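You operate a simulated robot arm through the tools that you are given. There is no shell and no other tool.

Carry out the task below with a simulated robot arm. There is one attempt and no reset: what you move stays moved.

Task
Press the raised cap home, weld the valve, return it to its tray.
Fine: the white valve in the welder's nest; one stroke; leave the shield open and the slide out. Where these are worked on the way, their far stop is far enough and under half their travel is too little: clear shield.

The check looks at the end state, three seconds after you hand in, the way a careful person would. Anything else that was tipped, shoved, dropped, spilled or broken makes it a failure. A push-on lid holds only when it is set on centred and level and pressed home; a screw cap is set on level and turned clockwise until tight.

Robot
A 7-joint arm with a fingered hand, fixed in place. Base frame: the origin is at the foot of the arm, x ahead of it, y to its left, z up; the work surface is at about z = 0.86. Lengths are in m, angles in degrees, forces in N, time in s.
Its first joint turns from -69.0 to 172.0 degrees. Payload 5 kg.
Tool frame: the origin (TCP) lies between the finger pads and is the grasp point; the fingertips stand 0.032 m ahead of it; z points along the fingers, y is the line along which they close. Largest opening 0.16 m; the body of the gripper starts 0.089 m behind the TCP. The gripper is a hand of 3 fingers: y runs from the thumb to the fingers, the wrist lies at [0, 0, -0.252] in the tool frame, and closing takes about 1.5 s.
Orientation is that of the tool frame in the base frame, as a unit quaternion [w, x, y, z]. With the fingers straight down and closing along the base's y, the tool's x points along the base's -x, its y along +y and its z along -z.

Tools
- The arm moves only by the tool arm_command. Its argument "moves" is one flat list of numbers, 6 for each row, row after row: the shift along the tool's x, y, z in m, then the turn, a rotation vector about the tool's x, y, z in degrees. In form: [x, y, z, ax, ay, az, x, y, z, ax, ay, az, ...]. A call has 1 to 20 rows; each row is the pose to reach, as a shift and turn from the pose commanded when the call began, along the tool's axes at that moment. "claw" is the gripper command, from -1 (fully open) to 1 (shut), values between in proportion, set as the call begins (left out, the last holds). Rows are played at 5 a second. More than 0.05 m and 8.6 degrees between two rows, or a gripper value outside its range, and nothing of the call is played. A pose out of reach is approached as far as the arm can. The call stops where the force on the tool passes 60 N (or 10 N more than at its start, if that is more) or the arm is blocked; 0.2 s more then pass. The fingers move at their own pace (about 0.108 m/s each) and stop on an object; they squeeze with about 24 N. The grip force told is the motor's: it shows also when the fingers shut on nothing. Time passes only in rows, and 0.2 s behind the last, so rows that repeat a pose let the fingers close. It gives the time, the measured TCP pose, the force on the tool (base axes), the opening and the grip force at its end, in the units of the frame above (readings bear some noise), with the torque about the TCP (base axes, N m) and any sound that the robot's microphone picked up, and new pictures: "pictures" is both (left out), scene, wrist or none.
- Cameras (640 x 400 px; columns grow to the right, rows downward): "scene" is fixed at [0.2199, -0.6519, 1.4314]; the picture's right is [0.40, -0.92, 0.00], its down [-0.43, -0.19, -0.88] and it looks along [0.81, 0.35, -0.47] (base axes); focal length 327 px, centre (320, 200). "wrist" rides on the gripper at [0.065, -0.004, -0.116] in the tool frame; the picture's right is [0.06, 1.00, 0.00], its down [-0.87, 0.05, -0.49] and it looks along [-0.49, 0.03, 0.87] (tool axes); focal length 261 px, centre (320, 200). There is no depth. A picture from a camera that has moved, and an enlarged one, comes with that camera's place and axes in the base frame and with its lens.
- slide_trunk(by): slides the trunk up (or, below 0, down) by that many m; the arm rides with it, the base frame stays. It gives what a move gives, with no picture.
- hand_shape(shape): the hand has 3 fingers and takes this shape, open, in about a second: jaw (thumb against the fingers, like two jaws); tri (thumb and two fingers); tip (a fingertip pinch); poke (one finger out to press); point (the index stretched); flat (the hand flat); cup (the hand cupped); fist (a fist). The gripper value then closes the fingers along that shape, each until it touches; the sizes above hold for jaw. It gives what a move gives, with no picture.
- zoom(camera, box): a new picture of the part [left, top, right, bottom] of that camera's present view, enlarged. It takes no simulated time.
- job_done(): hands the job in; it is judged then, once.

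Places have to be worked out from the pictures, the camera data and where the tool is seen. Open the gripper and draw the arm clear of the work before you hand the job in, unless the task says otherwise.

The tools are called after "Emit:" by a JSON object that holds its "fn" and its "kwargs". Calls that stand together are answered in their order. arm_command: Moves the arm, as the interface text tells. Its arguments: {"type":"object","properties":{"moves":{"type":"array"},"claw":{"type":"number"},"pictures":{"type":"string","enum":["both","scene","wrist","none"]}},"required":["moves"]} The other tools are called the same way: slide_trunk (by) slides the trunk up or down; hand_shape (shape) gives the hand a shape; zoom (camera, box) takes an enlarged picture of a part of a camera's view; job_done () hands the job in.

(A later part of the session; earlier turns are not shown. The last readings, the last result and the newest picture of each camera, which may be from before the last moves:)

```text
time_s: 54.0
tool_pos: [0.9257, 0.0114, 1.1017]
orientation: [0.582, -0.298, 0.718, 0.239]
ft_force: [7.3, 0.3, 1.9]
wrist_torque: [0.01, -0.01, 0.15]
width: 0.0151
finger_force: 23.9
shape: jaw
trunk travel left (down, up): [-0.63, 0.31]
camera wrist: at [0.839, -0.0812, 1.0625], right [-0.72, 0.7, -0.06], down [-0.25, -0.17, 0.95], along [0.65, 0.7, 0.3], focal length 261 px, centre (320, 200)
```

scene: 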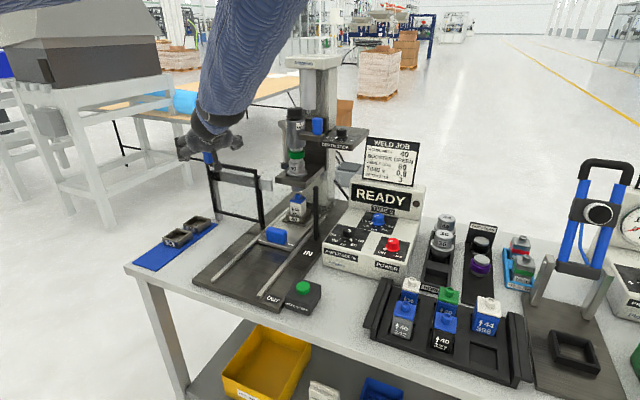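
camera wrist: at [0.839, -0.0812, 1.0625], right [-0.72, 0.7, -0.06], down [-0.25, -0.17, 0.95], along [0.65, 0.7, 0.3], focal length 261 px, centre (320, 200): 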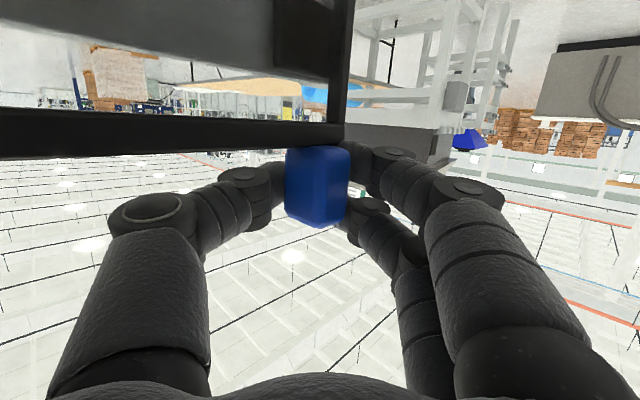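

The jaw holds the knob. I pull the shield in −y, first 6 cm.

Emit:
{"fn": "arm_command", "kwargs": {"moves": [0.00147, -0.00707, -0.00692, 0, 0, 0, 0.00294, -0.01414, -0.01383, 0, 0, 0, 0.0044, -0.0212, -0.0207, 0, 0, 0, 0.0059, -0.0283, -0.0277, 0, 0, 0, 0.0074, -0.0354, -0.0346, 0, 0, 0, 0.0088, -0.0424, -0.0415, 0, 0, 0, 0.0088, -0.0424, -0.0415, 0, 0, 0]}}

```text
time_s: 55.6
tool_pos: [0.9278, -0.0503, 1.1023]
orientation: [0.581, -0.299, 0.718, 0.241]
ft_force: [4.4, 0.0, 0.4]
wrist_torque: [0.05, -0.02, 0.16]
width: 0.0151
finger_force: 24.1
shape: jaw
trunk travel left (down, up): [-0.63, 0.31]
camera wrist: at [0.8398, -0.1424, 1.0625], right [-0.72, 0.7, -0.06], down [-0.25, -0.17, 0.95], along [0.65, 0.7, 0.3], focal length 261 px, centre (320, 200)
```

scene: 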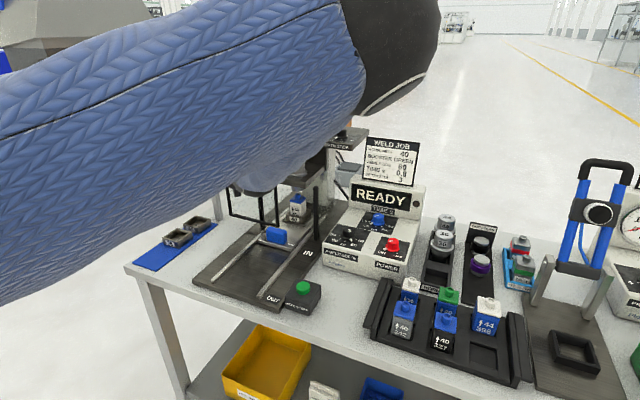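
wrist: 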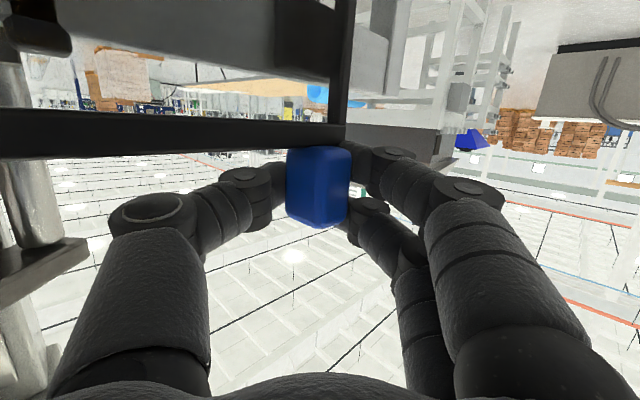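

The shield slides easily. In this yaw the thumb's knuckle would come close to the horn near the end, so I open the jaw around the knob and turn the hand from yaw 45° to 20° before continuing.

Emit:
{"fn": "arm_command", "kwargs": {"moves": [0, 0, 0, 0, 0, 0, 0, 0, 0, 0, 0, 0, -0.002, 0, -0.0004, 0, 0, 0, -0.0039, 0, -0.0008, 6.1, 0, 1.3, -0.0039, 0, -0.0008, 12.2, 0, 2.6, -0.0039, 0, -0.0008, 18.3, 0, 3.9, -0.0039, 0, -0.0008, 24.45, 0, 5.2, -0.0039, 0, -0.0008, 24.45, 0, 5.2], "claw": -0.3, "pictures": "wrist"}}

```text
time_s: 57.5
tool_pos: [0.926, -0.0499, 1.1063]
orientation: [0.62, -0.136, 0.765, 0.109]
ft_force: [0.3, -0.4, 0.2]
wrist_torque: [-0.01, 0.02, 0.01]
width: 0.1036
finger_force: 0.2
shape: jaw
trunk travel left (down, up): [-0.63, 0.31]
camera wrist: at [0.8078, -0.0981, 1.0667], right [-0.35, 0.93, -0.06], down [-0.3, -0.05, 0.95], along [0.89, 0.36, 0.3], focal length 261 px, centre (320, 200)
```

wrist: 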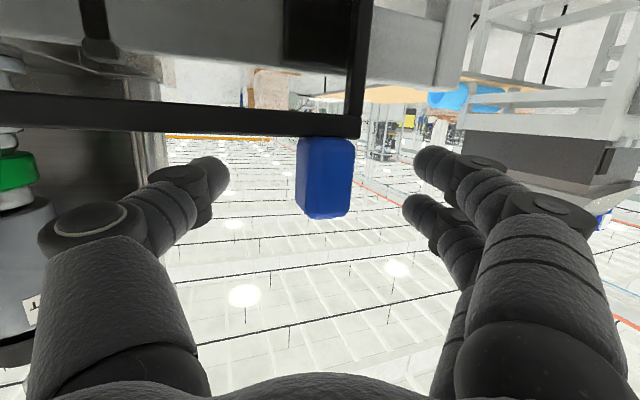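

Turned cleanly. I close on the knob again.

Emit:
{"fn": "arm_command", "kwargs": {"moves": [0, 0, 0, 0, 0, 0, 0, 0, 0, 0, 0, 0, 0, 0, 0, 0, 0, 0, 0, 0, 0, 0, 0, 0, 0, 0, 0, 0, 0, 0, 0, 0, 0, 0, 0, 0], "claw": 1, "pictures": "wrist"}}

```text
time_s: 58.9
tool_pos: [0.9261, -0.0498, 1.1064]
orientation: [0.621, -0.136, 0.765, 0.109]
ft_force: [6.0, 1.1, 1.8]
wrist_torque: [0.01, -0.03, 0.1]
width: 0.0179
finger_force: 24.1
shape: jaw
trunk travel left (down, up): [-0.63, 0.31]
camera wrist: at [0.8085, -0.0976, 1.0665], right [-0.35, 0.93, -0.06], down [-0.3, -0.05, 0.95], along [0.88, 0.36, 0.3], focal length 261 px, centre (320, 200)
```

wrist: 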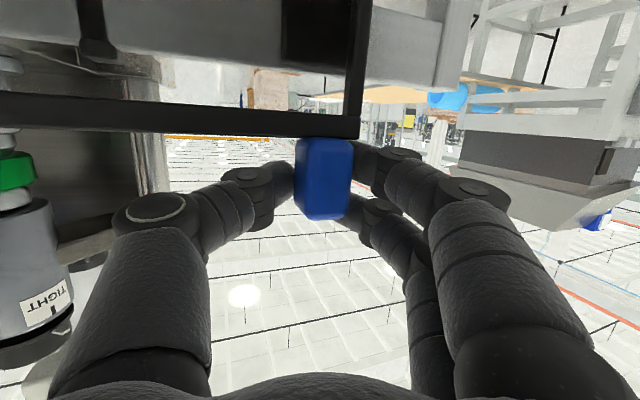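

Gripped again. I pull the shield further in −y until it meets its far stop.

Emit:
{"fn": "arm_command", "kwargs": {"moves": [0.0011, -0.0141, -0.005, 0, 0, 0, 0.0021, -0.0282, -0.01, 0, 0, 0, 0.0032, -0.0423, -0.0151, 0, 0, 0, 0.0043, -0.0564, -0.0201, 0, 0, 0, 0.0053, -0.0705, -0.0251, 0, 0, 0, 0.0064, -0.0846, -0.0302, 0, 0, 0, 0.0071, -0.094, -0.0335, 0, 0, 0, 0.0078, -0.1034, -0.0369, 0, 0, 0, 0.0085, -0.1128, -0.0402, 0, 0, 0, 0.0092, -0.1222, -0.0436, 0, 0, 0]}}

Emit:
{"fn": "zoom", "kwargs": {"camera": "scene", "box": [200, 120, 360, 280]}}

```text
time_s: 61.0
tool_pos: [0.9258, -0.1768, 1.1073]
orientation: [0.62, -0.138, 0.764, 0.111]
ft_force: [7.0, 34.4, 6.0]
wrist_torque: [0.45, -0.16, 0.35]
width: 0.015
finger_force: 24.1
shape: jaw
trunk travel left (down, up): [-0.63, 0.31]
camera wrist: at [0.8079, -0.2239, 1.0673], right [-0.36, 0.93, -0.06], down [-0.3, -0.05, 0.95], along [0.88, 0.36, 0.3], focal length 261 px, centre (320, 200)
```

scene: 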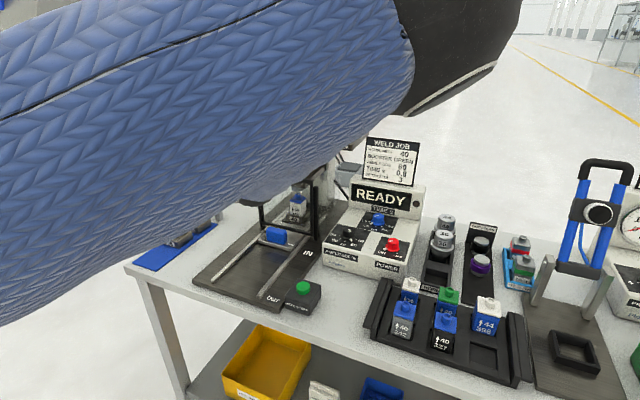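
wrist: 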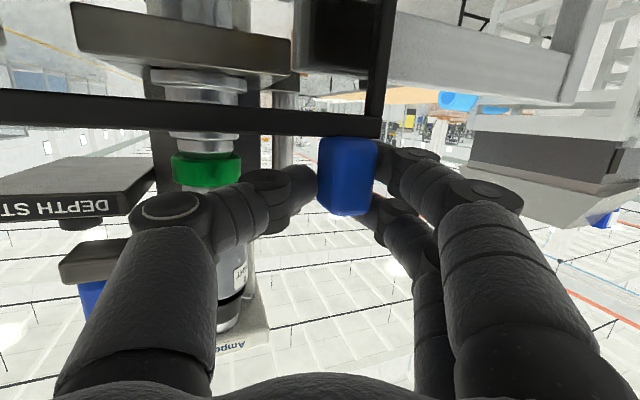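

```text
2.50 times, centred on (280, 200) of scene
camera zoom: at [0.2199, -0.6519, 1.4314], right [0.4, -0.92, 0.0], down [-0.43, -0.19, -0.88], along [0.81, 0.35, -0.47], focal length 818 px, centre (420, 200)
```

zoom: 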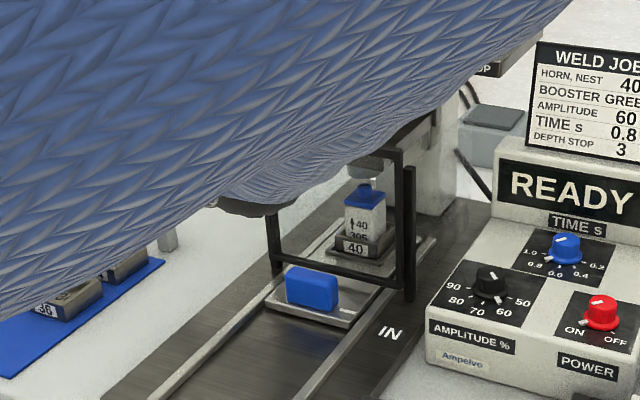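

The shield is at its far stop, against the right post (34 N on the hand, frame seen closed). I open the jaw and retreat straight back.

Emit:
{"fn": "arm_command", "kwargs": {"moves": [0, 0, 0, 0, 0, 0, 0, 0, 0, 0, 0, 0, 0, 0, 0, 0, 0, 0, 0, 0, 0, 0, 0, 0, 0, 0, -0.03, 0, 0, 0, 0, 0, -0.06, 0, 0, 0, 0, 0, -0.1, 0, 0, 0, 0, 0, -0.14, 0, 0, 0, 0, 0, -0.14, 0, 0, 0], "claw": -0.3}}

```text
time_s: 63.0
tool_pos: [0.7984, -0.2255, 1.1366]
orientation: [0.62, -0.136, 0.765, 0.109]
ft_force: [-0.6, 0.7, 0.4]
wrist_torque: [-0.01, 0.0, -0.03]
width: 0.1034
finger_force: 0.0
shape: jaw
trunk travel left (down, up): [-0.63, 0.31]
camera wrist: at [0.6808, -0.2736, 1.0963], right [-0.35, 0.93, -0.06], down [-0.3, -0.05, 0.95], along [0.88, 0.36, 0.3], focal length 261 px, centre (320, 200)
```

scene: 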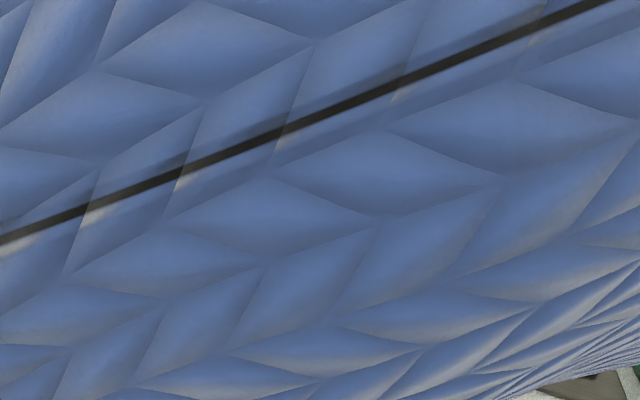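
wrist: 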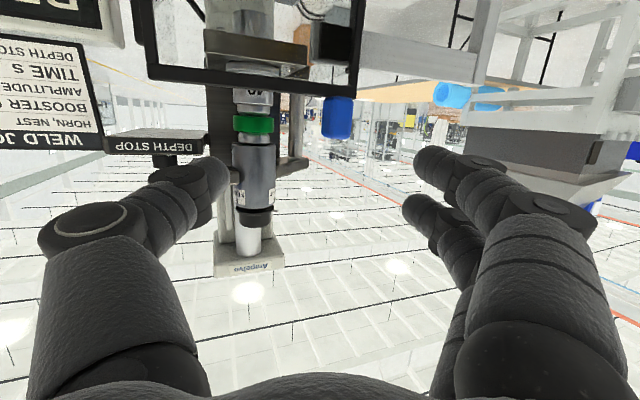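

The scene view is blocked by the upper arm for now, but the wrist view shows the shield closed in front of the stack. I turn the hand back to straight down above the weld-start button, closing the fingers.

Emit:
{"fn": "arm_command", "kwargs": {"moves": [0.0013, -0.0134, -0.0127, 1.36, 7.72, 1.69, 0.0026, -0.0268, -0.0254, 2.72, 15.44, 3.38, 0.004, -0.0403, -0.0381, 4.08, 23.16, 5.07, 0.0053, -0.0537, -0.0508, 5.44, 30.88, 6.76, 0.0066, -0.0671, -0.0636, 6.8, 38.6, 8.45, 0.0079, -0.0805, -0.0763, 8.16, 46.32, 10.14, 0.0092, -0.0939, -0.089, 9.52, 54.04, 11.83, 0.0106, -0.1074, -0.1017, 10.88, 61.76, 13.52, 0.0119, -0.1208, -0.1144, 12.24, 69.48, 15.21, 0.0132, -0.1342, -0.1271, 13.6, 77.2, 16.9, 0.0132, -0.1342, -0.1271, 13.6, 77.2, 16.9], "claw": 1}}

```text
time_s: 65.5
tool_pos: [0.7231, -0.3977, 1.148]
orientation: [0.0, 0.0, 1.0, 0.0]
ft_force: [-0.6, 0.4, 0.8]
wrist_torque: [-0.03, 0.0, 0.0]
width: 0.0
finger_force: 23.5
shape: jaw
trunk travel left (down, up): [-0.63, 0.31]
camera wrist: at [0.6569, -0.4023, 1.2653], right [-0.06, 1.0, 0.0], down [0.87, 0.05, 0.49], along [0.49, 0.03, -0.87], focal length 261 px, centre (320, 200)
```

scene: 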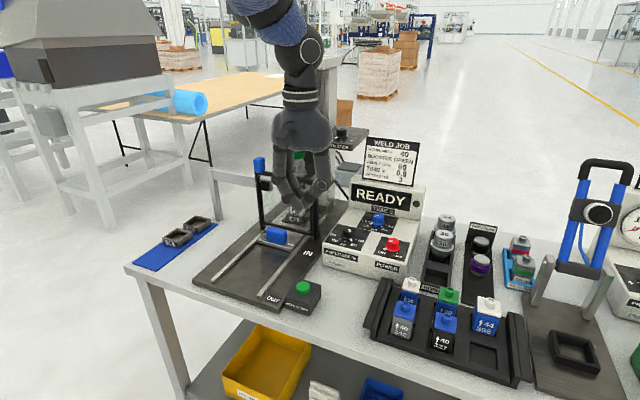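
wrist: 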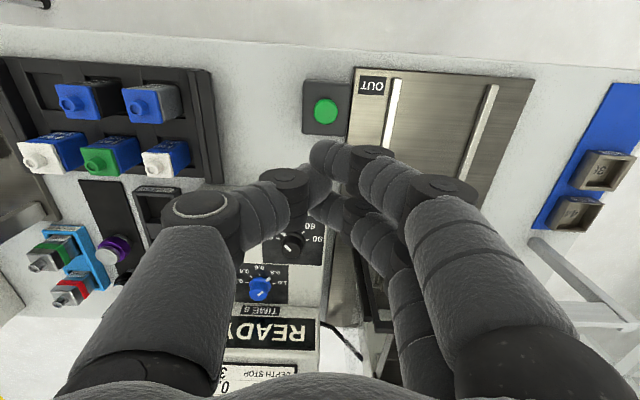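

The button is at about (0.727, -0.391, 0.90). I check the shield once more and lower to just above the button.

Emit:
{"fn": "arm_command", "kwargs": {"moves": [-0.001, 0.003, 0.045, 0, 0, 0, -0.002, 0.006, 0.09, 0, 0, 0, -0.003, 0.009, 0.135, 0, 0, 0, -0.0035, 0.0095, 0.17, 0, 0, 0, -0.0035, 0.0095, 0.19, 0, 0, 0, -0.0035, 0.0095, 0.19, 0, 0, 0]}}

Emit:
{"fn": "zoom", "kwargs": {"camera": "scene", "box": [235, 150, 385, 310]}}

Emit:
{"fn": "zoom", "kwargs": {"camera": "wrist", "box": [260, 90, 400, 230]}}

```text
time_s: 66.8
tool_pos: [0.7277, -0.3869, 0.9576]
orientation: [0.001, 0.0, 1.0, 0.001]
ft_force: [0.0, -0.2, 0.4]
wrist_torque: [-0.01, -0.01, 0.02]
width: 0.0
finger_force: 23.9
shape: jaw
trunk travel left (down, up): [-0.63, 0.31]
camera wrist: at [0.6628, -0.3916, 1.0741], right [-0.06, 1.0, 0.0], down [0.87, 0.05, 0.49], along [0.49, 0.03, -0.87], focal length 261 px, centre (320, 200)
```

scene: 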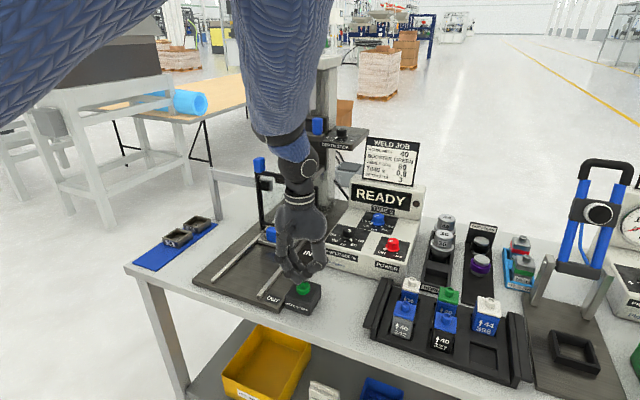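
wrist: 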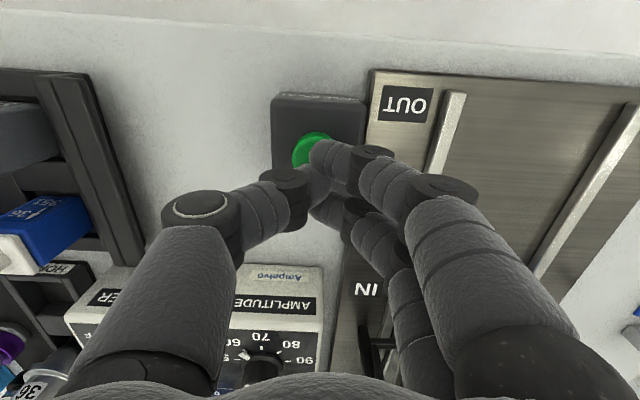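

```text
2.50 times, centred on (310, 230) of scene
camera zoom: at [0.2199, -0.6519, 1.4314], right [0.4, -0.92, 0.0], down [-0.43, -0.19, -0.88], along [0.81, 0.35, -0.47], focal length 818 px, centre (345, 125)
```

zoom: 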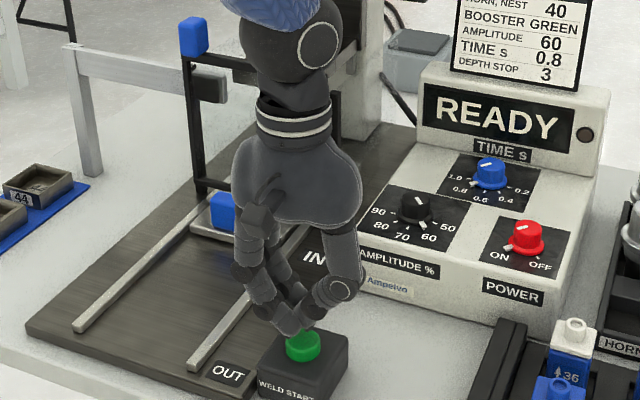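

```text
2.86 times, centred on (330, 160) of wrist
camera zoom: at [0.6628, -0.3916, 1.0741], right [-0.06, 1.0, 0.0], down [0.87, 0.05, 0.49], along [0.49, 0.03, -0.87], focal length 745 px, centre (291, 314)
```

zoom: 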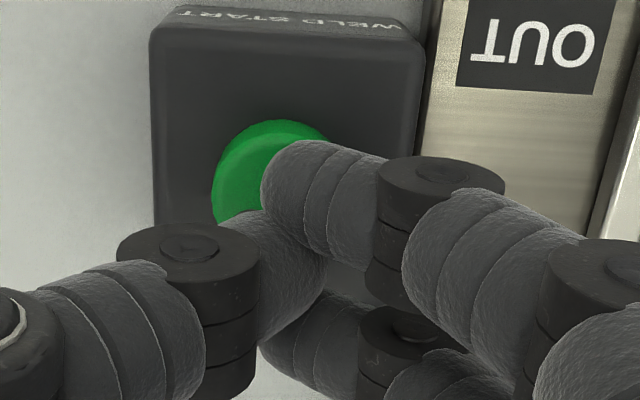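

The fingertips are centred over the button. I press it gently in small steps, once.

Emit:
{"fn": "arm_command", "kwargs": {"moves": [0.003, -0.0005, 0.008, 0, 0, 0, 0.003, -0.0005, 0.014, 0, 0, 0, 0.003, -0.0005, 0.018, 0, 0, 0, 0.003, -0.0005, 0.021, 0, 0, 0, 0.003, -0.0005, 0.024, 0, 0, 0, 0.003, -0.0005, 0.026, 0, 0, 0], "pictures": "scene"}}

```text
time_s: 68.2
tool_pos: [0.7249, -0.3871, 0.936]
orientation: [0.004, -0.001, 1.0, 0.0]
ft_force: [2.4, -8.6, 43.9]
wrist_torque: [-0.17, -0.03, 0.03]
width: 0.0001
finger_force: 23.3
shape: jaw
trunk travel left (down, up): [-0.63, 0.31]
heard: click
```

scene: 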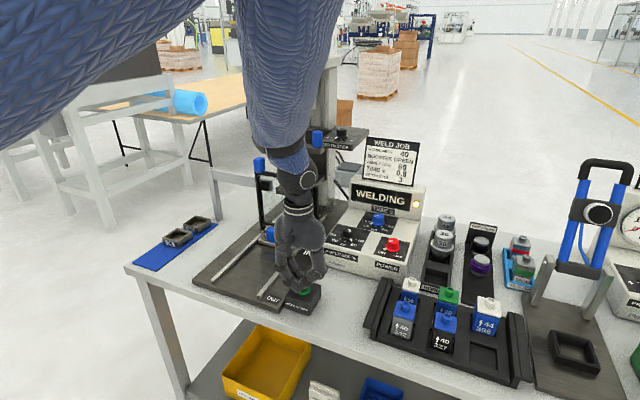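

A click was heard and the display shows WELDING. I release the button and wait for the cycle to end.

Emit:
{"fn": "arm_command", "kwargs": {"moves": [0, 0, -0.02, 0, 0, 0, 0, 0, -0.05, 0, 0, 0, 0, 0, -0.09, 0, 0, 0, 0, 0, -0.12, 0, 0, 0, 0, 0, -0.12, 0, 0, 0, 0, 0, -0.12, 0, 0, 0, 0, 0, -0.12, 0, 0, 0, 0, 0, -0.12, 0, 0, 0, 0, 0, -0.12, 0, 0, 0], "pictures": "scene"}}

Emit:
{"fn": "zoom", "kwargs": {"camera": "scene", "box": [235, 110, 435, 270]}}

```text
time_s: 70.2
tool_pos: [0.7237, -0.3859, 1.0534]
orientation: [0.001, 0.001, 1.0, 0.0]
ft_force: [-0.2, -0.2, 0.5]
wrist_torque: [0.01, 0.0, 0.04]
width: 0.0001
finger_force: 24.0
shape: jaw
trunk travel left (down, up): [-0.63, 0.31]
```

scene: 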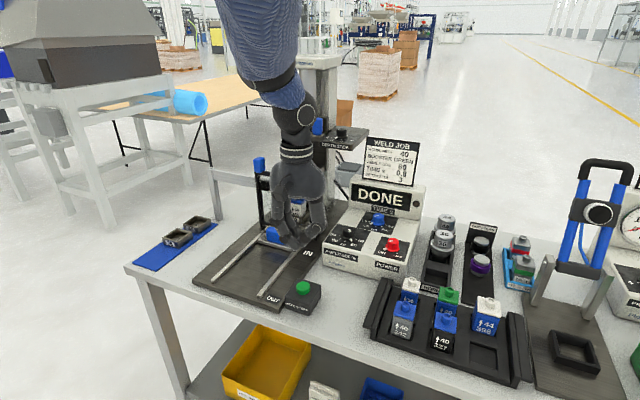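

```text
2.50 times, centred on (335, 190) of scene
camera zoom: at [0.2199, -0.6519, 1.4314], right [0.4, -0.92, 0.0], down [-0.43, -0.19, -0.88], along [0.81, 0.35, -0.47], focal length 818 px, centre (282, 225)
```

zoom: 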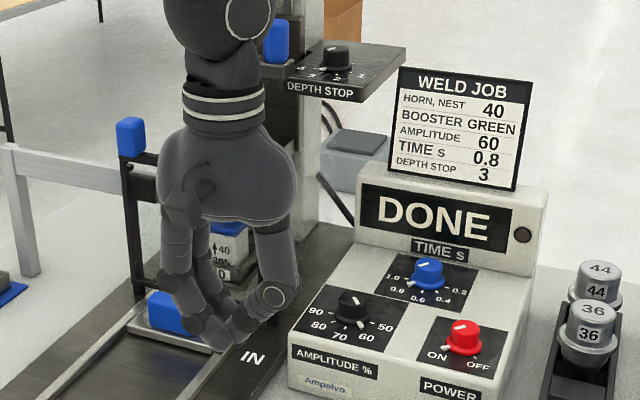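

The display shows DONE. Now I go back to the shield knob (about (0.926, -0.177, 1.10)) in the yaw-20° forward pose with the jaw open.

Emit:
{"fn": "arm_command", "kwargs": {"moves": [-0.004, 0.012, -0.02, -1.36, -7.72, -1.69, -0.009, 0.025, -0.04, -2.72, -15.44, -3.38, -0.015, 0.04, -0.055, -4.08, -23.16, -5.07, -0.021, 0.056, -0.068, -5.44, -30.88, -6.76, -0.027, 0.072, -0.076, -6.8, -38.6, -8.45, -0.033, 0.088, -0.083, -8.16, -46.32, -10.14, -0.039, 0.104, -0.088, -9.52, -54.04, -11.83, -0.045, 0.12, -0.0916, -10.88, -61.76, -13.52, -0.051, 0.136, -0.0916, -12.24, -69.48, -15.21, -0.0563, 0.1509, -0.0916, -13.6, -77.2, -16.9, -0.0563, 0.1509, -0.0916, -13.6, -77.2, -16.9], "claw": -0.3}}

```text
time_s: 72.7
tool_pos: [0.7789, -0.2359, 1.1454]
orientation: [0.621, -0.136, 0.764, 0.109]
ft_force: [-0.4, -0.2, -0.1]
wrist_torque: [-0.02, 0.01, -0.03]
width: 0.1036
finger_force: 0.1
shape: jaw
trunk travel left (down, up): [-0.63, 0.31]
camera wrist: at [0.6611, -0.2834, 1.1063], right [-0.35, 0.93, -0.06], down [-0.3, -0.05, 0.95], along [0.88, 0.36, 0.3], focal length 261 px, centre (320, 200)
```

scene: 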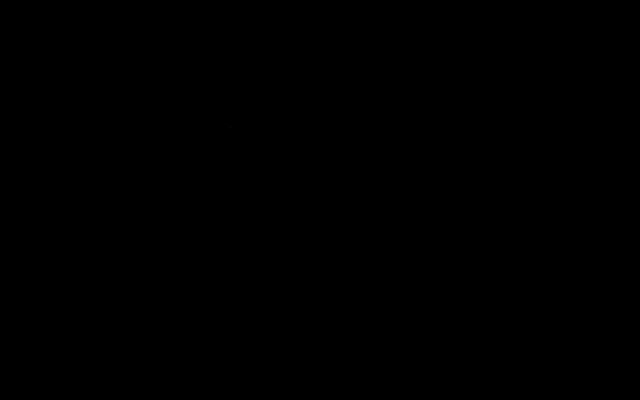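
wrist: 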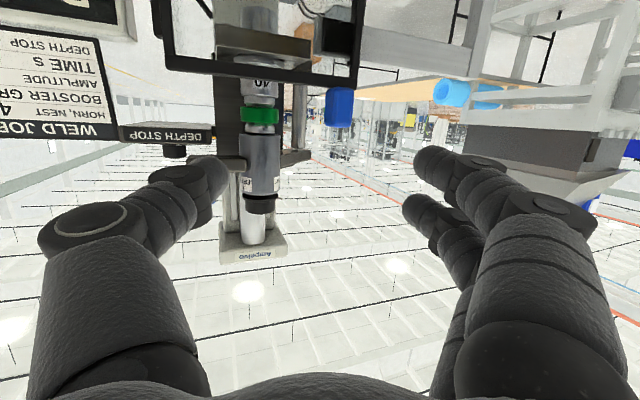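

The wrist view puts the knob at about (0.926, -0.163, 1.095). I narrow the jaw a little, advance to surround it, and then close.

Emit:
{"fn": "arm_command", "kwargs": {"moves": [0.002, 0.009, 0.04, 0, 0, 0, 0.004, 0.0183, 0.08, 0, 0, 0, 0.0042, 0.0183, 0.12, 0, 0, 0, 0.0042, 0.0183, 0.15, 0, 0, 0, 0.0042, 0.0183, 0.1677, 0, 0, 0, 0.0042, 0.0183, 0.1677, 0, 0, 0], "claw": -0.05, "pictures": "wrist"}}

```text
time_s: 74.0
tool_pos: [0.9248, -0.1623, 1.1054]
orientation: [0.62, -0.136, 0.765, 0.11]
ft_force: [0.1, 0.7, 0.0]
wrist_torque: [0.02, 0.0, 0.01]
width: 0.0844
finger_force: 0.1
shape: jaw
trunk travel left (down, up): [-0.63, 0.31]
camera wrist: at [0.8085, -0.2107, 1.0661], right [-0.35, 0.93, -0.06], down [-0.3, -0.05, 0.95], along [0.88, 0.36, 0.3], focal length 261 px, centre (320, 200)
```

wrist: 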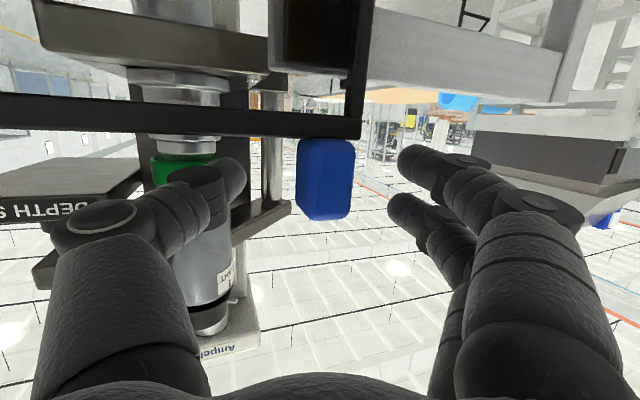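

The knob is between the fingers. I close on it and then slide the shield in +y.

Emit:
{"fn": "arm_command", "kwargs": {"moves": [0, 0, 0, 0, 0, 0, 0, 0, 0, 0, 0, 0, 0, 0, 0, 0, 0, 0, 0, 0, 0, 0, 0, 0, 0, 0, 0, 0, 0, 0, -0.0009, 0.0113, 0.004, 0, 0, 0, -0.0021, 0.0282, 0.01, 0, 0, 0, -0.0032, 0.0423, 0.0151, 0, 0, 0, -0.0043, 0.0564, 0.0201, 0, 0, 0, -0.0053, 0.0705, 0.0251, 0, 0, 0, -0.0064, 0.0846, 0.0302, 0, 0, 0, -0.0075, 0.0987, 0.0352, 0, 0, 0, -0.0075, 0.0987, 0.0352, 0, 0, 0], "claw": 1, "pictures": "wrist"}}

```text
time_s: 76.8
tool_pos: [0.9275, -0.0562, 1.1056]
orientation: [0.621, -0.135, 0.765, 0.109]
ft_force: [1.1, 0.6, -6.3]
wrist_torque: [0.03, 0.11, 0.19]
width: 0.0177
finger_force: 23.9
shape: jaw
trunk travel left (down, up): [-0.63, 0.31]
camera wrist: at [0.8103, -0.1049, 1.0661], right [-0.35, 0.93, -0.06], down [-0.3, -0.05, 0.95], along [0.88, 0.36, 0.3], focal length 261 px, centre (320, 200)
```

wrist: 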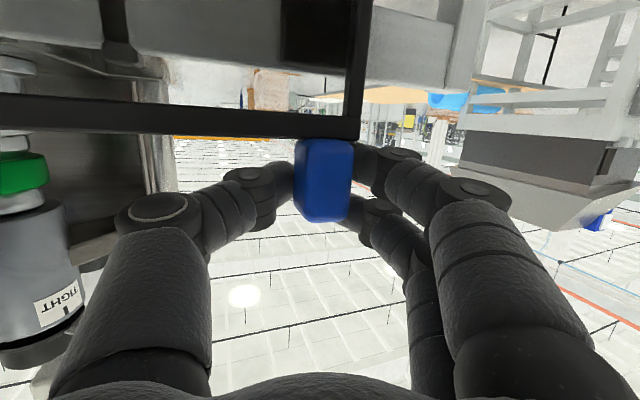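

The shield is past half open. I open the jaw, turn back to yaw 45°, and will then push it the rest of the way.

Emit:
{"fn": "arm_command", "kwargs": {"moves": [0, 0, 0, 0, 0, 0, 0, 0, 0, 0, 0, 0, 0, 0, 0, 0, 0, 0, 0, 0, 0, -6.1, 0, -1.3, 0, 0, 0, -12.2, 0, -2.6, 0, 0, 0, -18.3, 0, -3.9, 0, 0, 0, -24.45, 0, -5.2, 0, 0, 0, -24.45, 0, -5.2], "claw": -0.3, "pictures": "wrist"}}

```text
time_s: 78.7
tool_pos: [0.9285, -0.0577, 1.1065]
orientation: [0.582, -0.299, 0.717, 0.24]
ft_force: [-0.6, 0.1, -0.3]
wrist_torque: [0.01, -0.01, -0.02]
width: 0.104
finger_force: 0.1
shape: jaw
trunk travel left (down, up): [-0.63, 0.31]
camera wrist: at [0.8407, -0.1513, 1.0669], right [-0.72, 0.69, -0.06], down [-0.25, -0.17, 0.95], along [0.65, 0.7, 0.3], focal length 261 px, centre (320, 200)
```

wrist: 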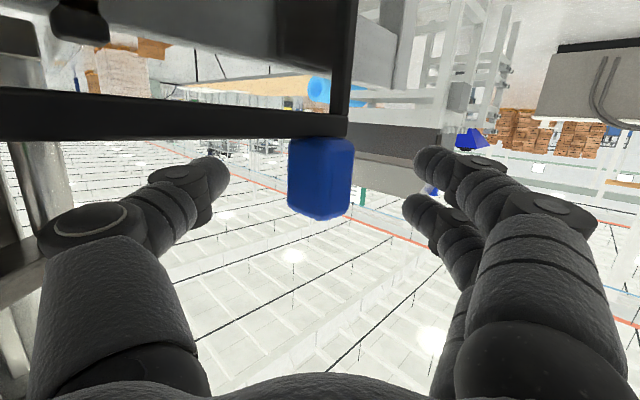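

Emit:
{"fn": "arm_command", "kwargs": {"moves": [0, 0, 0, 0, 0, 0, 0, 0, 0, 0, 0, 0, 0, 0, 0, 0, 0, 0, 0, 0, 0, 0, 0, 0, 0, 0, 0, 0, 0, 0, -0.0015, 0.0071, 0.0069, 0, 0, 0, -0.0029, 0.0141, 0.0138, 0, 0, 0, -0.0044, 0.0212, 0.0207, 0, 0, 0, -0.0059, 0.0283, 0.0277, 0, 0, 0, -0.0074, 0.0354, 0.0346, 0, 0, 0, -0.0088, 0.0424, 0.0415, 0, 0, 0, -0.0103, 0.0495, 0.0484, 0, 0, 0, -0.0115, 0.0551, 0.0539, 0, 0, 0, -0.0115, 0.0551, 0.0539, 0, 0, 0], "claw": 1, "pictures": "wrist"}}

```text
time_s: 81.7
tool_pos: [0.9288, 0.0179, 1.1053]
orientation: [0.582, -0.298, 0.717, 0.241]
ft_force: [10.9, -13.0, 7.4]
wrist_torque: [0.0, -0.13, 0.09]
width: 0.012
finger_force: 23.9
shape: jaw
trunk travel left (down, up): [-0.63, 0.31]
camera wrist: at [0.8415, -0.0749, 1.0655], right [-0.71, 0.7, -0.06], down [-0.25, -0.17, 0.95], along [0.65, 0.7, 0.3], focal length 261 px, centre (320, 200)
```

wrist: 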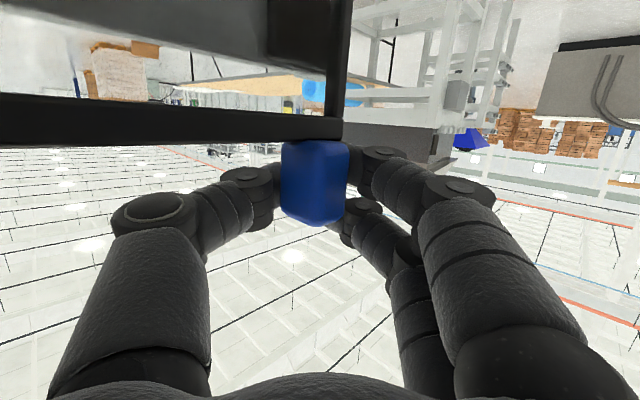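

The shield is back at its open stop (−13 N reaction). I open the jaw and back straight away from the knob.

Emit:
{"fn": "arm_command", "kwargs": {"moves": [0, 0, 0, 0, 0, 0, 0, 0, 0, 0, 0, 0, 0, 0, 0, 0, 0, 0, 0, 0, 0, 0, 0, 0, 0, 0, -0.03, 0, 0, 0, 0, 0, -0.06, 0, 0, 0, 0, 0, -0.1, 0, 0, 0, 0, 0, -0.14, 0, 0, 0, 0, 0, -0.18, 0, 0, 0, 0, 0, -0.18, 0, 0, 0], "claw": -0.3, "pictures": "both"}}

```text
time_s: 83.8
tool_pos: [0.8043, -0.1057, 1.1428]
orientation: [0.582, -0.298, 0.717, 0.241]
ft_force: [0.6, 0.3, 0.0]
wrist_torque: [-0.02, 0.03, 0.01]
width: 0.1036
finger_force: 0.0
shape: jaw
trunk travel left (down, up): [-0.63, 0.31]
camera wrist: at [0.7181, -0.1987, 1.1041], right [-0.72, 0.69, -0.06], down [-0.25, -0.17, 0.95], along [0.65, 0.7, 0.3], focal length 261 px, centre (320, 200)
```

scene: 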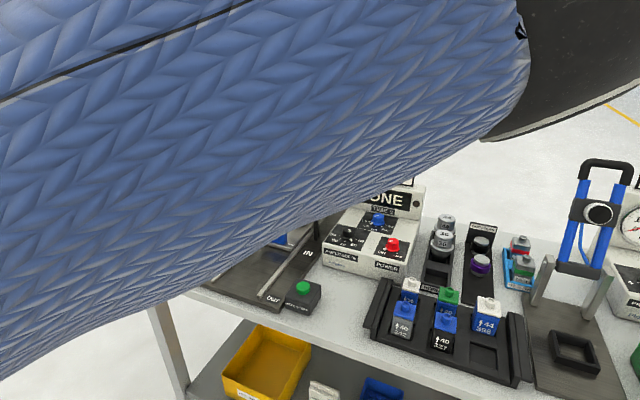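
wrist: 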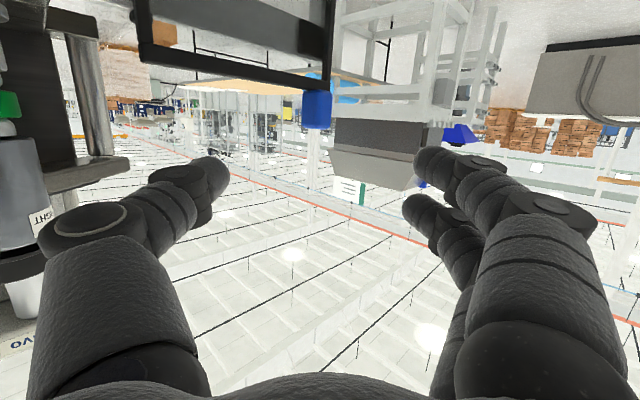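

The shield is open. Next I turn the hand to face forward-down (yaw 0, tilt 30°) above the slide handle, to grip it and pull the slide out.

Emit:
{"fn": "arm_command", "kwargs": {"moves": [0.0125, -0.0108, -0.0091, 4.69, 5.7, 3.41, 0.0251, -0.0216, -0.0182, 9.38, 11.4, 6.83, 0.0376, -0.0324, -0.0272, 14.06, 17.1, 10.24, 0.0502, -0.0432, -0.0363, 18.75, 22.8, 13.65, 0.0627, -0.0539, -0.0454, 23.44, 28.5, 17.06, 0.0752, -0.0647, -0.0545, 28.13, 34.2, 20.48, 0.0878, -0.0755, -0.0635, 32.8, 39.9, 23.9, 0.1003, -0.0863, -0.0726, 37.5, 45.6, 27.3, 0.1003, -0.0863, -0.0726, 37.5, 45.6, 27.3], "claw": -0.1}}

```text
time_s: 85.8
tool_pos: [0.7998, -0.2297, 1.0602]
orientation: [0.258, 0.001, 0.966, -0.001]
ft_force: [-0.1, -0.1, -0.2]
wrist_torque: [0.05, 0.01, 0.01]
width: 0.0884
finger_force: 0.2
shape: jaw
trunk travel left (down, up): [-0.63, 0.31]
camera wrist: at [0.6854, -0.2349, 1.1288], right [-0.05, 1.0, -0.03], down [0.51, 0.05, 0.86], along [0.86, 0.03, -0.51], focal length 261 px, centre (320, 200)
```

scene: 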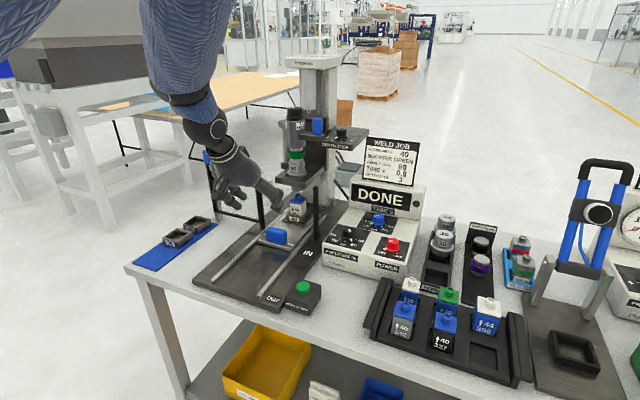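
wrist: 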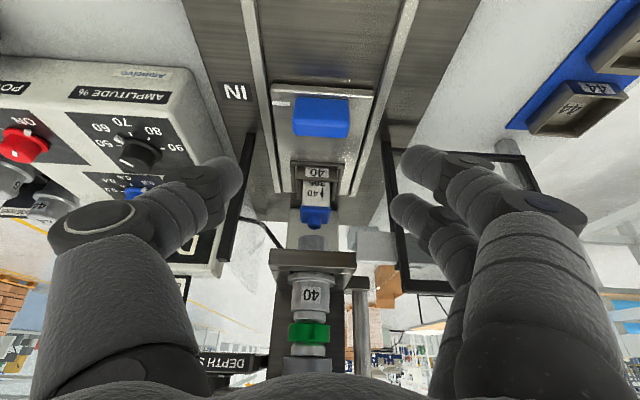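

Emit:
{"fn": "zoom", "kwargs": {"camera": "wrist", "box": [250, 70, 400, 240]}}

Emit:
{"fn": "zoom", "kwargs": {"camera": "scene", "box": [195, 130, 345, 270]}}

```text
2.35 times, centred on (325, 155) of wrist
camera zoom: at [0.6854, -0.2349, 1.1288], right [-0.05, 1.0, -0.03], down [0.51, 0.05, 0.86], along [0.86, 0.03, -0.51], focal length 613 px, centre (308, 306)
```

zoom: 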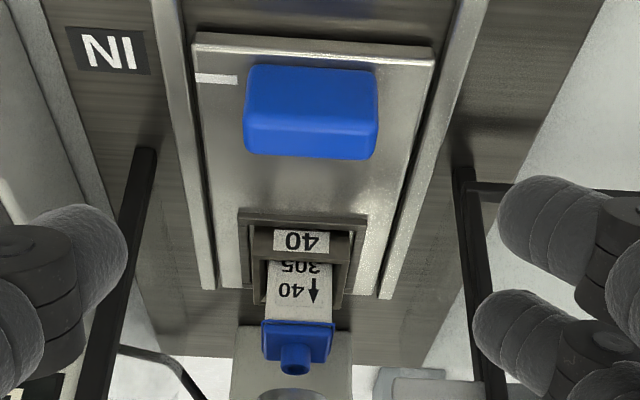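

```text
2.86 times, centred on (270, 200) of scene
camera zoom: at [0.2199, -0.6519, 1.4314], right [0.4, -0.92, 0.0], down [-0.43, -0.19, -0.88], along [0.81, 0.35, -0.47], focal length 935 px, centre (463, 200)
```

zoom: 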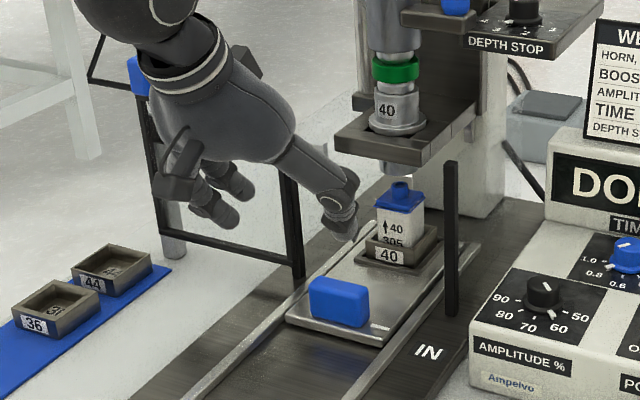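

The handle spans x 0.879–0.898, y −0.26 to −0.195, with its top at z 0.922. I move in along the tool axis so the jaw straddles it.

Emit:
{"fn": "arm_command", "kwargs": {"moves": [-0.0005, 0.0005, 0.04, 0, 0, 0, -0.001, 0.001, 0.08, 0, 0, 0, -0.0015, 0.002, 0.115, 0, 0, 0, -0.0018, 0.002, 0.14, 0, 0, 0, -0.0018, 0.002, 0.1565, 0, 0, 0, -0.0018, 0.002, 0.1565, 0, 0, 0]}}

Emit:
{"fn": "zoom", "kwargs": {"camera": "wrist", "box": [200, 80, 440, 260]}}

```text
time_s: 87.2
tool_pos: [0.8807, -0.2282, 0.9258]
orientation: [0.259, 0.0, 0.966, 0.0]
ft_force: [0.2, 0.3, 3.2]
wrist_torque: [0.19, 0.04, 0.0]
width: 0.0884
finger_force: 0.1
shape: jaw
trunk travel left (down, up): [-0.63, 0.31]
camera wrist: at [0.7655, -0.2332, 0.9938], right [-0.05, 1.0, -0.03], down [0.51, 0.06, 0.86], along [0.86, 0.03, -0.51], focal length 261 px, centre (320, 200)
```

scene: 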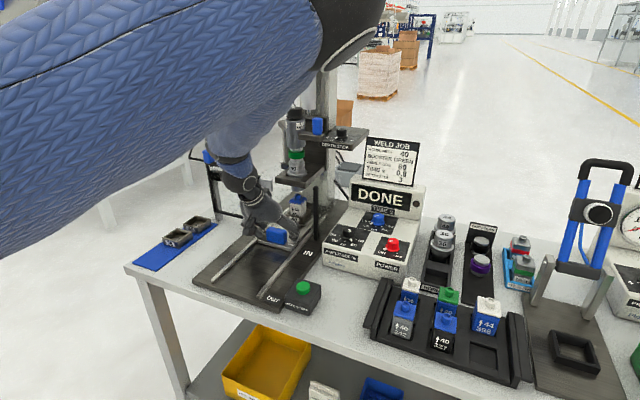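
wrist: 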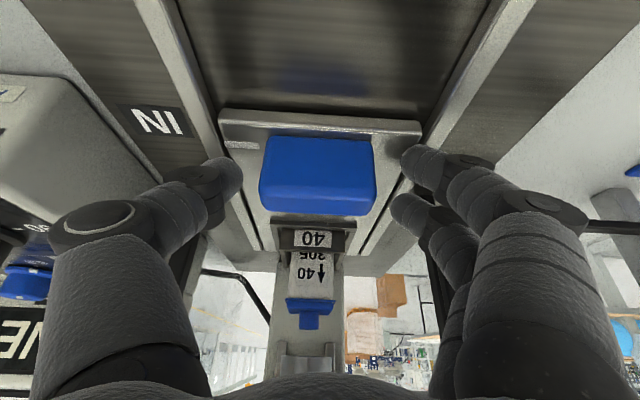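

```text
2.22 times, centred on (320, 170) of wrist
camera zoom: at [0.7655, -0.2332, 0.9938], right [-0.05, 1.0, -0.03], down [0.51, 0.06, 0.86], along [0.86, 0.03, -0.51], focal length 579 px, centre (320, 267)
```

zoom: 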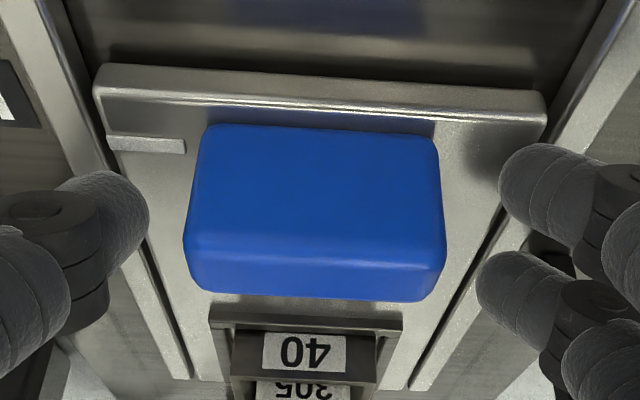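

A slight 3 N touch on a rail; I raise 3 mm and close on the handle.

Emit:
{"fn": "arm_command", "kwargs": {"moves": [-0.0015, 0, -0.0026, 0, 0, 0, -0.0015, 0, -0.0026, 0, 0, 0, -0.0015, 0, -0.0026, 0, 0, 0, -0.0015, 0, -0.0026, 0, 0, 0, -0.0015, 0, -0.0026, 0, 0, 0, -0.0015, 0, -0.0026, 0, 0, 0], "claw": 1, "pictures": "wrist"}}

```text
time_s: 88.7
tool_pos: [0.8803, -0.2288, 0.9284]
orientation: [0.258, 0.001, 0.966, -0.001]
ft_force: [1.1, -0.8, -2.9]
wrist_torque: [0.1, 0.16, -0.09]
width: 0.0577
finger_force: 23.4
shape: jaw
trunk travel left (down, up): [-0.63, 0.31]
camera wrist: at [0.7654, -0.2336, 0.9962], right [-0.05, 1.0, -0.03], down [0.51, 0.06, 0.86], along [0.86, 0.03, -0.51], focal length 261 px, centre (320, 200)
```

wrist: 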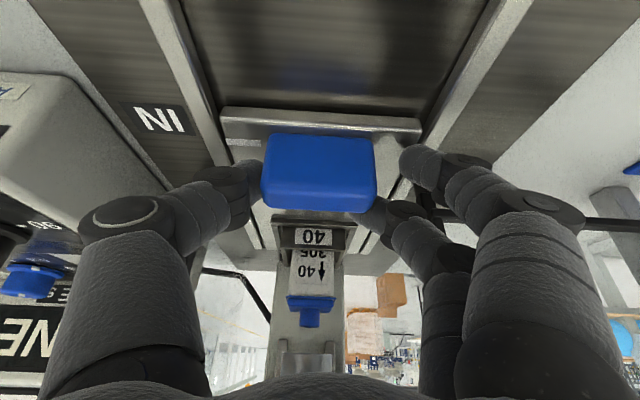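

Gripped on the handle. I pull the slide out slowly, first 7 cm.

Emit:
{"fn": "arm_command", "kwargs": {"moves": [0.0087, 0, -0.005, 0, 0, 0, 0.0173, 0, -0.01, 0, 0, 0, 0.026, 0, -0.015, 0, 0, 0, 0.0346, 0, -0.02, 0, 0, 0, 0.0433, 0, -0.025, 0, 0, 0, 0.052, 0, -0.03, 0, 0, 0, 0.0606, 0, -0.035, 0, 0, 0], "pictures": "wrist"}}

```text
time_s: 90.2
tool_pos: [0.8105, -0.2294, 0.928]
orientation: [0.258, 0.0, 0.966, -0.001]
ft_force: [-1.6, -2.7, -5.0]
wrist_torque: [0.08, 0.21, -0.17]
width: 0.0574
finger_force: 24.4
shape: jaw
trunk travel left (down, up): [-0.63, 0.31]
camera wrist: at [0.695, -0.2335, 0.9964], right [-0.05, 1.0, -0.03], down [0.51, 0.06, 0.86], along [0.86, 0.03, -0.51], focal length 261 px, centre (320, 200)
```

wrist: 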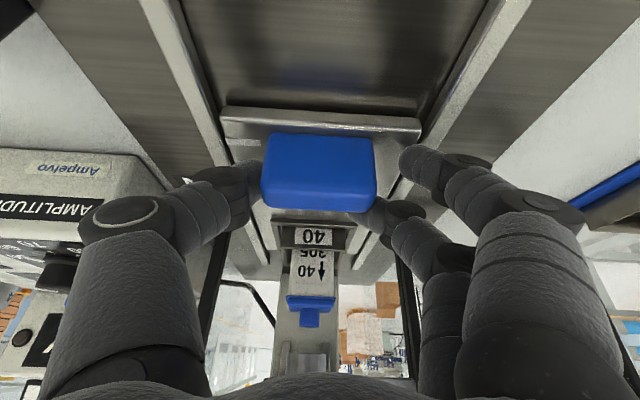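

The slide follows. I continue pulling until the out stop.

Emit:
{"fn": "arm_command", "kwargs": {"moves": [0.013, 0, -0.0075, 0, 0, 0, 0.026, 0, -0.015, 0, 0, 0, 0.039, 0, -0.0225, 0, 0, 0, 0.052, 0, -0.03, 0, 0, 0, 0.065, 0, -0.0375, 0, 0, 0, 0.078, 0, -0.045, 0, 0, 0, 0.0909, 0, -0.0525, 0, 0, 0, 0.0996, 0, -0.0575, 0, 0, 0, 0.1083, 0, -0.0625, 0, 0, 0, 0.115, 0, -0.0664, 0, 0, 0]}}

Emit:
{"fn": "zoom", "kwargs": {"camera": "scene", "box": [190, 170, 340, 320]}}

```text
time_s: 92.5
tool_pos: [0.6869, -0.2303, 0.9297]
orientation: [0.266, 0.003, 0.964, 0.0]
ft_force: [35.1, -4.2, -19.9]
wrist_torque: [-0.19, -0.06, -0.61]
width: 0.048
finger_force: 23.6
shape: jaw
trunk travel left (down, up): [-0.63, 0.31]
stopped in row 10: the force on the tool passed its limit at 67 N (the readings are from after the stop); the commanded pose is now the measured one
camera wrist: at [0.5719, -0.2341, 0.9966], right [-0.05, 1.0, -0.03], down [0.49, 0.05, 0.87], along [0.87, 0.02, -0.5], focal length 261 px, centre (320, 200)
```

scene: 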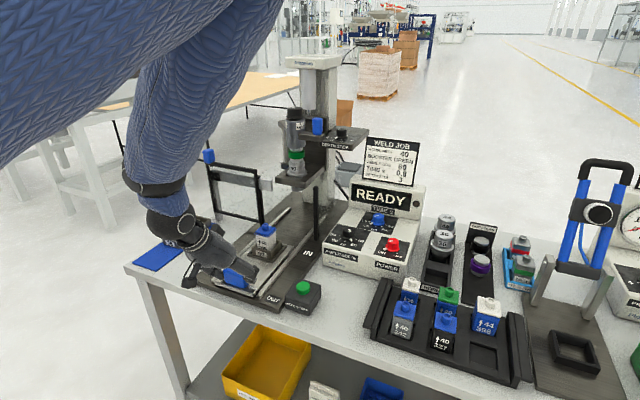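
wrist: 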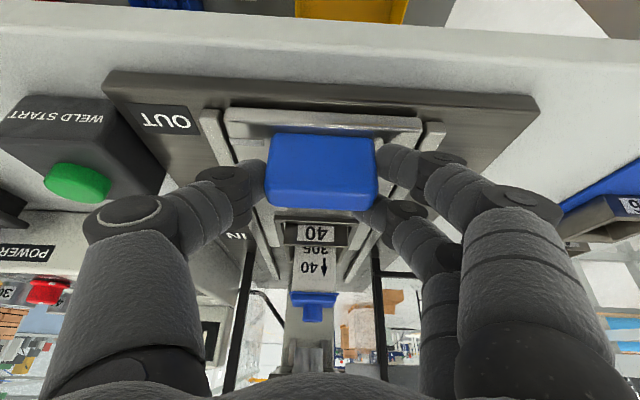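

```text
2.67 times, centred on (265, 245) of scene
camera zoom: at [0.2199, -0.6519, 1.4314], right [0.4, -0.92, 0.0], down [-0.43, -0.19, -0.88], along [0.81, 0.35, -0.47], focal length 873 px, centre (467, 80)
```

zoom: 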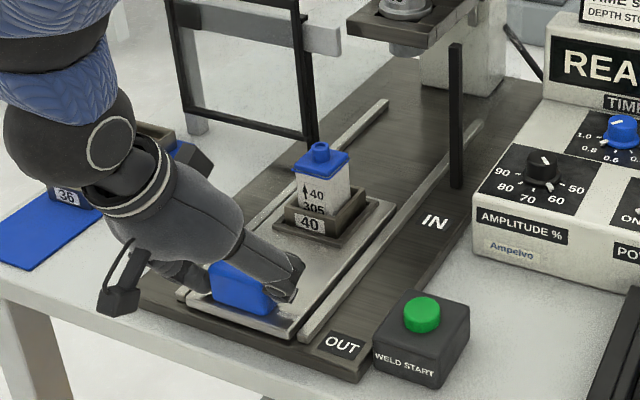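

The slide is at its out stop and the display is back to READY. I open the jaw and withdraw upward.

Emit:
{"fn": "arm_command", "kwargs": {"moves": [0, 0, 0, 0, 0, 0, 0, 0, 0, 0, 0, 0, 0, 0, 0, 0, 0, 0, 0, 0, 0, 0, 0, 0, 0, 0, -0.03, 0, 0, 0, 0, 0, -0.06, 0, 0, 0, -0.02, 0, -0.1, 0, 0, 0, -0.05, 0, -0.13, 0, 0, 0, -0.08, 0, -0.16, 0, 0, 0, -0.08, 0, -0.16, 0, 0, 0], "claw": -0.1}}

Emit:
{"fn": "zoom", "kwargs": {"camera": "scene", "box": [190, 140, 340, 320]}}

```text
time_s: 94.7
tool_pos: [0.6722, -0.2303, 1.108]
orientation: [0.265, 0.003, 0.964, 0.0]
ft_force: [-0.1, -0.3, 0.2]
wrist_torque: [0.01, 0.04, 0.02]
width: 0.0872
finger_force: 0.1
shape: jaw
trunk travel left (down, up): [-0.63, 0.31]
camera wrist: at [0.5567, -0.2337, 1.1752], right [-0.05, 1.0, -0.03], down [0.5, 0.05, 0.87], along [0.87, 0.03, -0.5], focal length 261 px, centre (320, 200)
```

scene: 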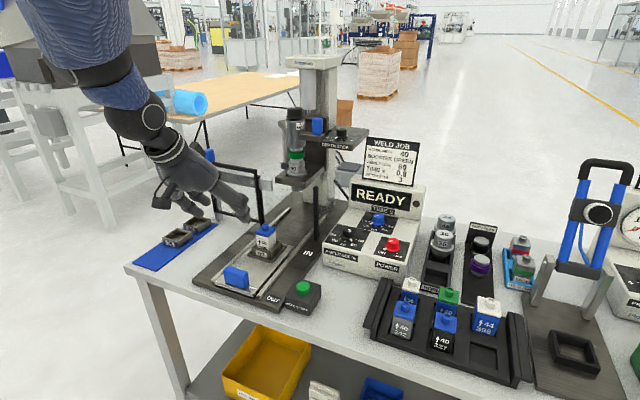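
wrist: 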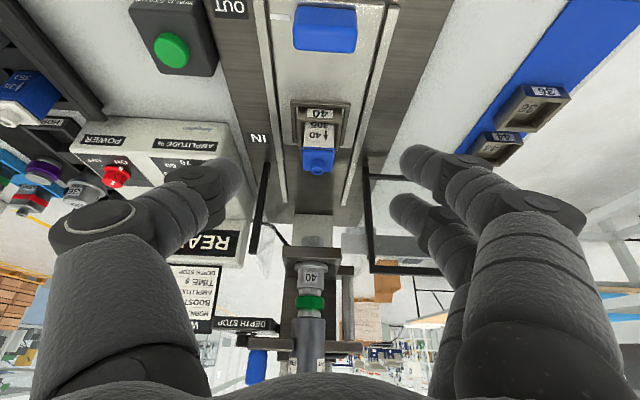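

```text
2.22 times, centred on (265, 230) of scene
camera zoom: at [0.2199, -0.6519, 1.4314], right [0.4, -0.92, 0.0], down [-0.43, -0.19, -0.88], along [0.81, 0.35, -0.47], focal length 727 px, centre (442, 133)
```

zoom: 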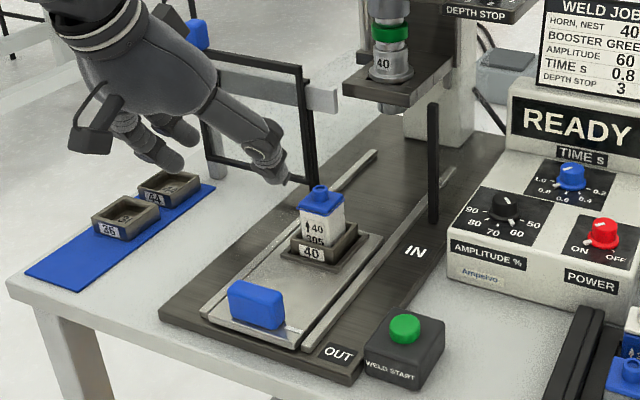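

The slide is out, shield open, valve standing in the nest. To fit the fingers beside the neighbouring valve in the tray later, I will grip with the hand leaning 18° to the right. I move above the valve in that orientation.

Emit:
{"fn": "arm_command", "kwargs": {"moves": [-0.025, -0.0019, 0.019, -3.52, 6.12, 0.9, -0.05, -0.0039, 0.038, -7.04, 12.24, 1.8, -0.075, -0.0058, 0.0571, -10.56, 18.36, 2.7, -0.1, -0.0078, 0.0761, -14.08, 24.48, 3.6, -0.125, -0.0097, 0.0951, -17.6, 30.6, 4.5, -0.125, -0.0097, 0.0951, -17.6, 30.6, 4.5], "claw": -0.1}}

```text
time_s: 96.1
tool_pos: [0.8246, -0.2377, 1.094]
orientation: [0.0, -0.001, 0.988, 0.157]
ft_force: [-0.4, 0.0, 1.0]
wrist_torque: [0.0, 0.02, -0.03]
width: 0.0873
finger_force: 0.0
shape: jaw
trunk travel left (down, up): [-0.63, 0.31]
camera wrist: at [0.7593, -0.2783, 1.2035], right [-0.06, 0.95, 0.31], down [0.87, -0.1, 0.48], along [0.49, 0.3, -0.82], focal length 261 px, centre (320, 200)
```

scene: 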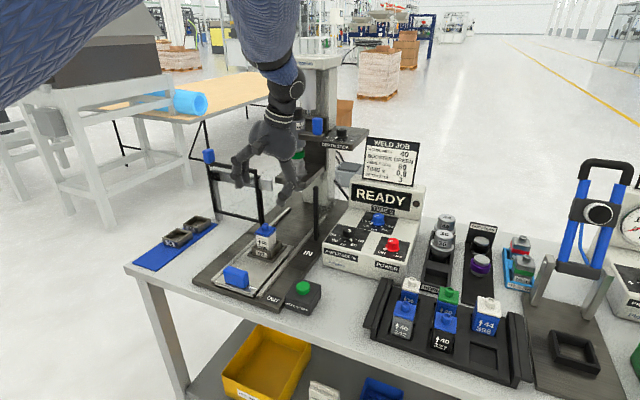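
wrist: 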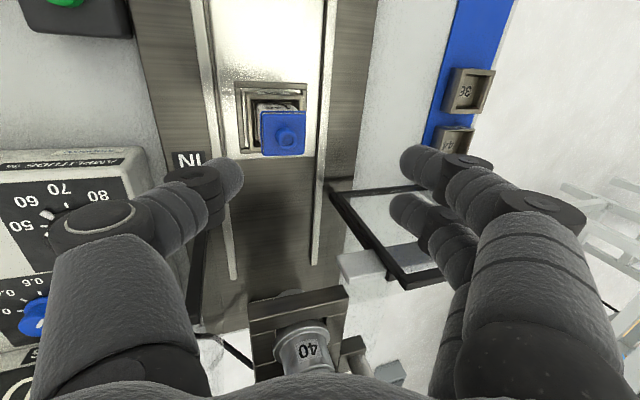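

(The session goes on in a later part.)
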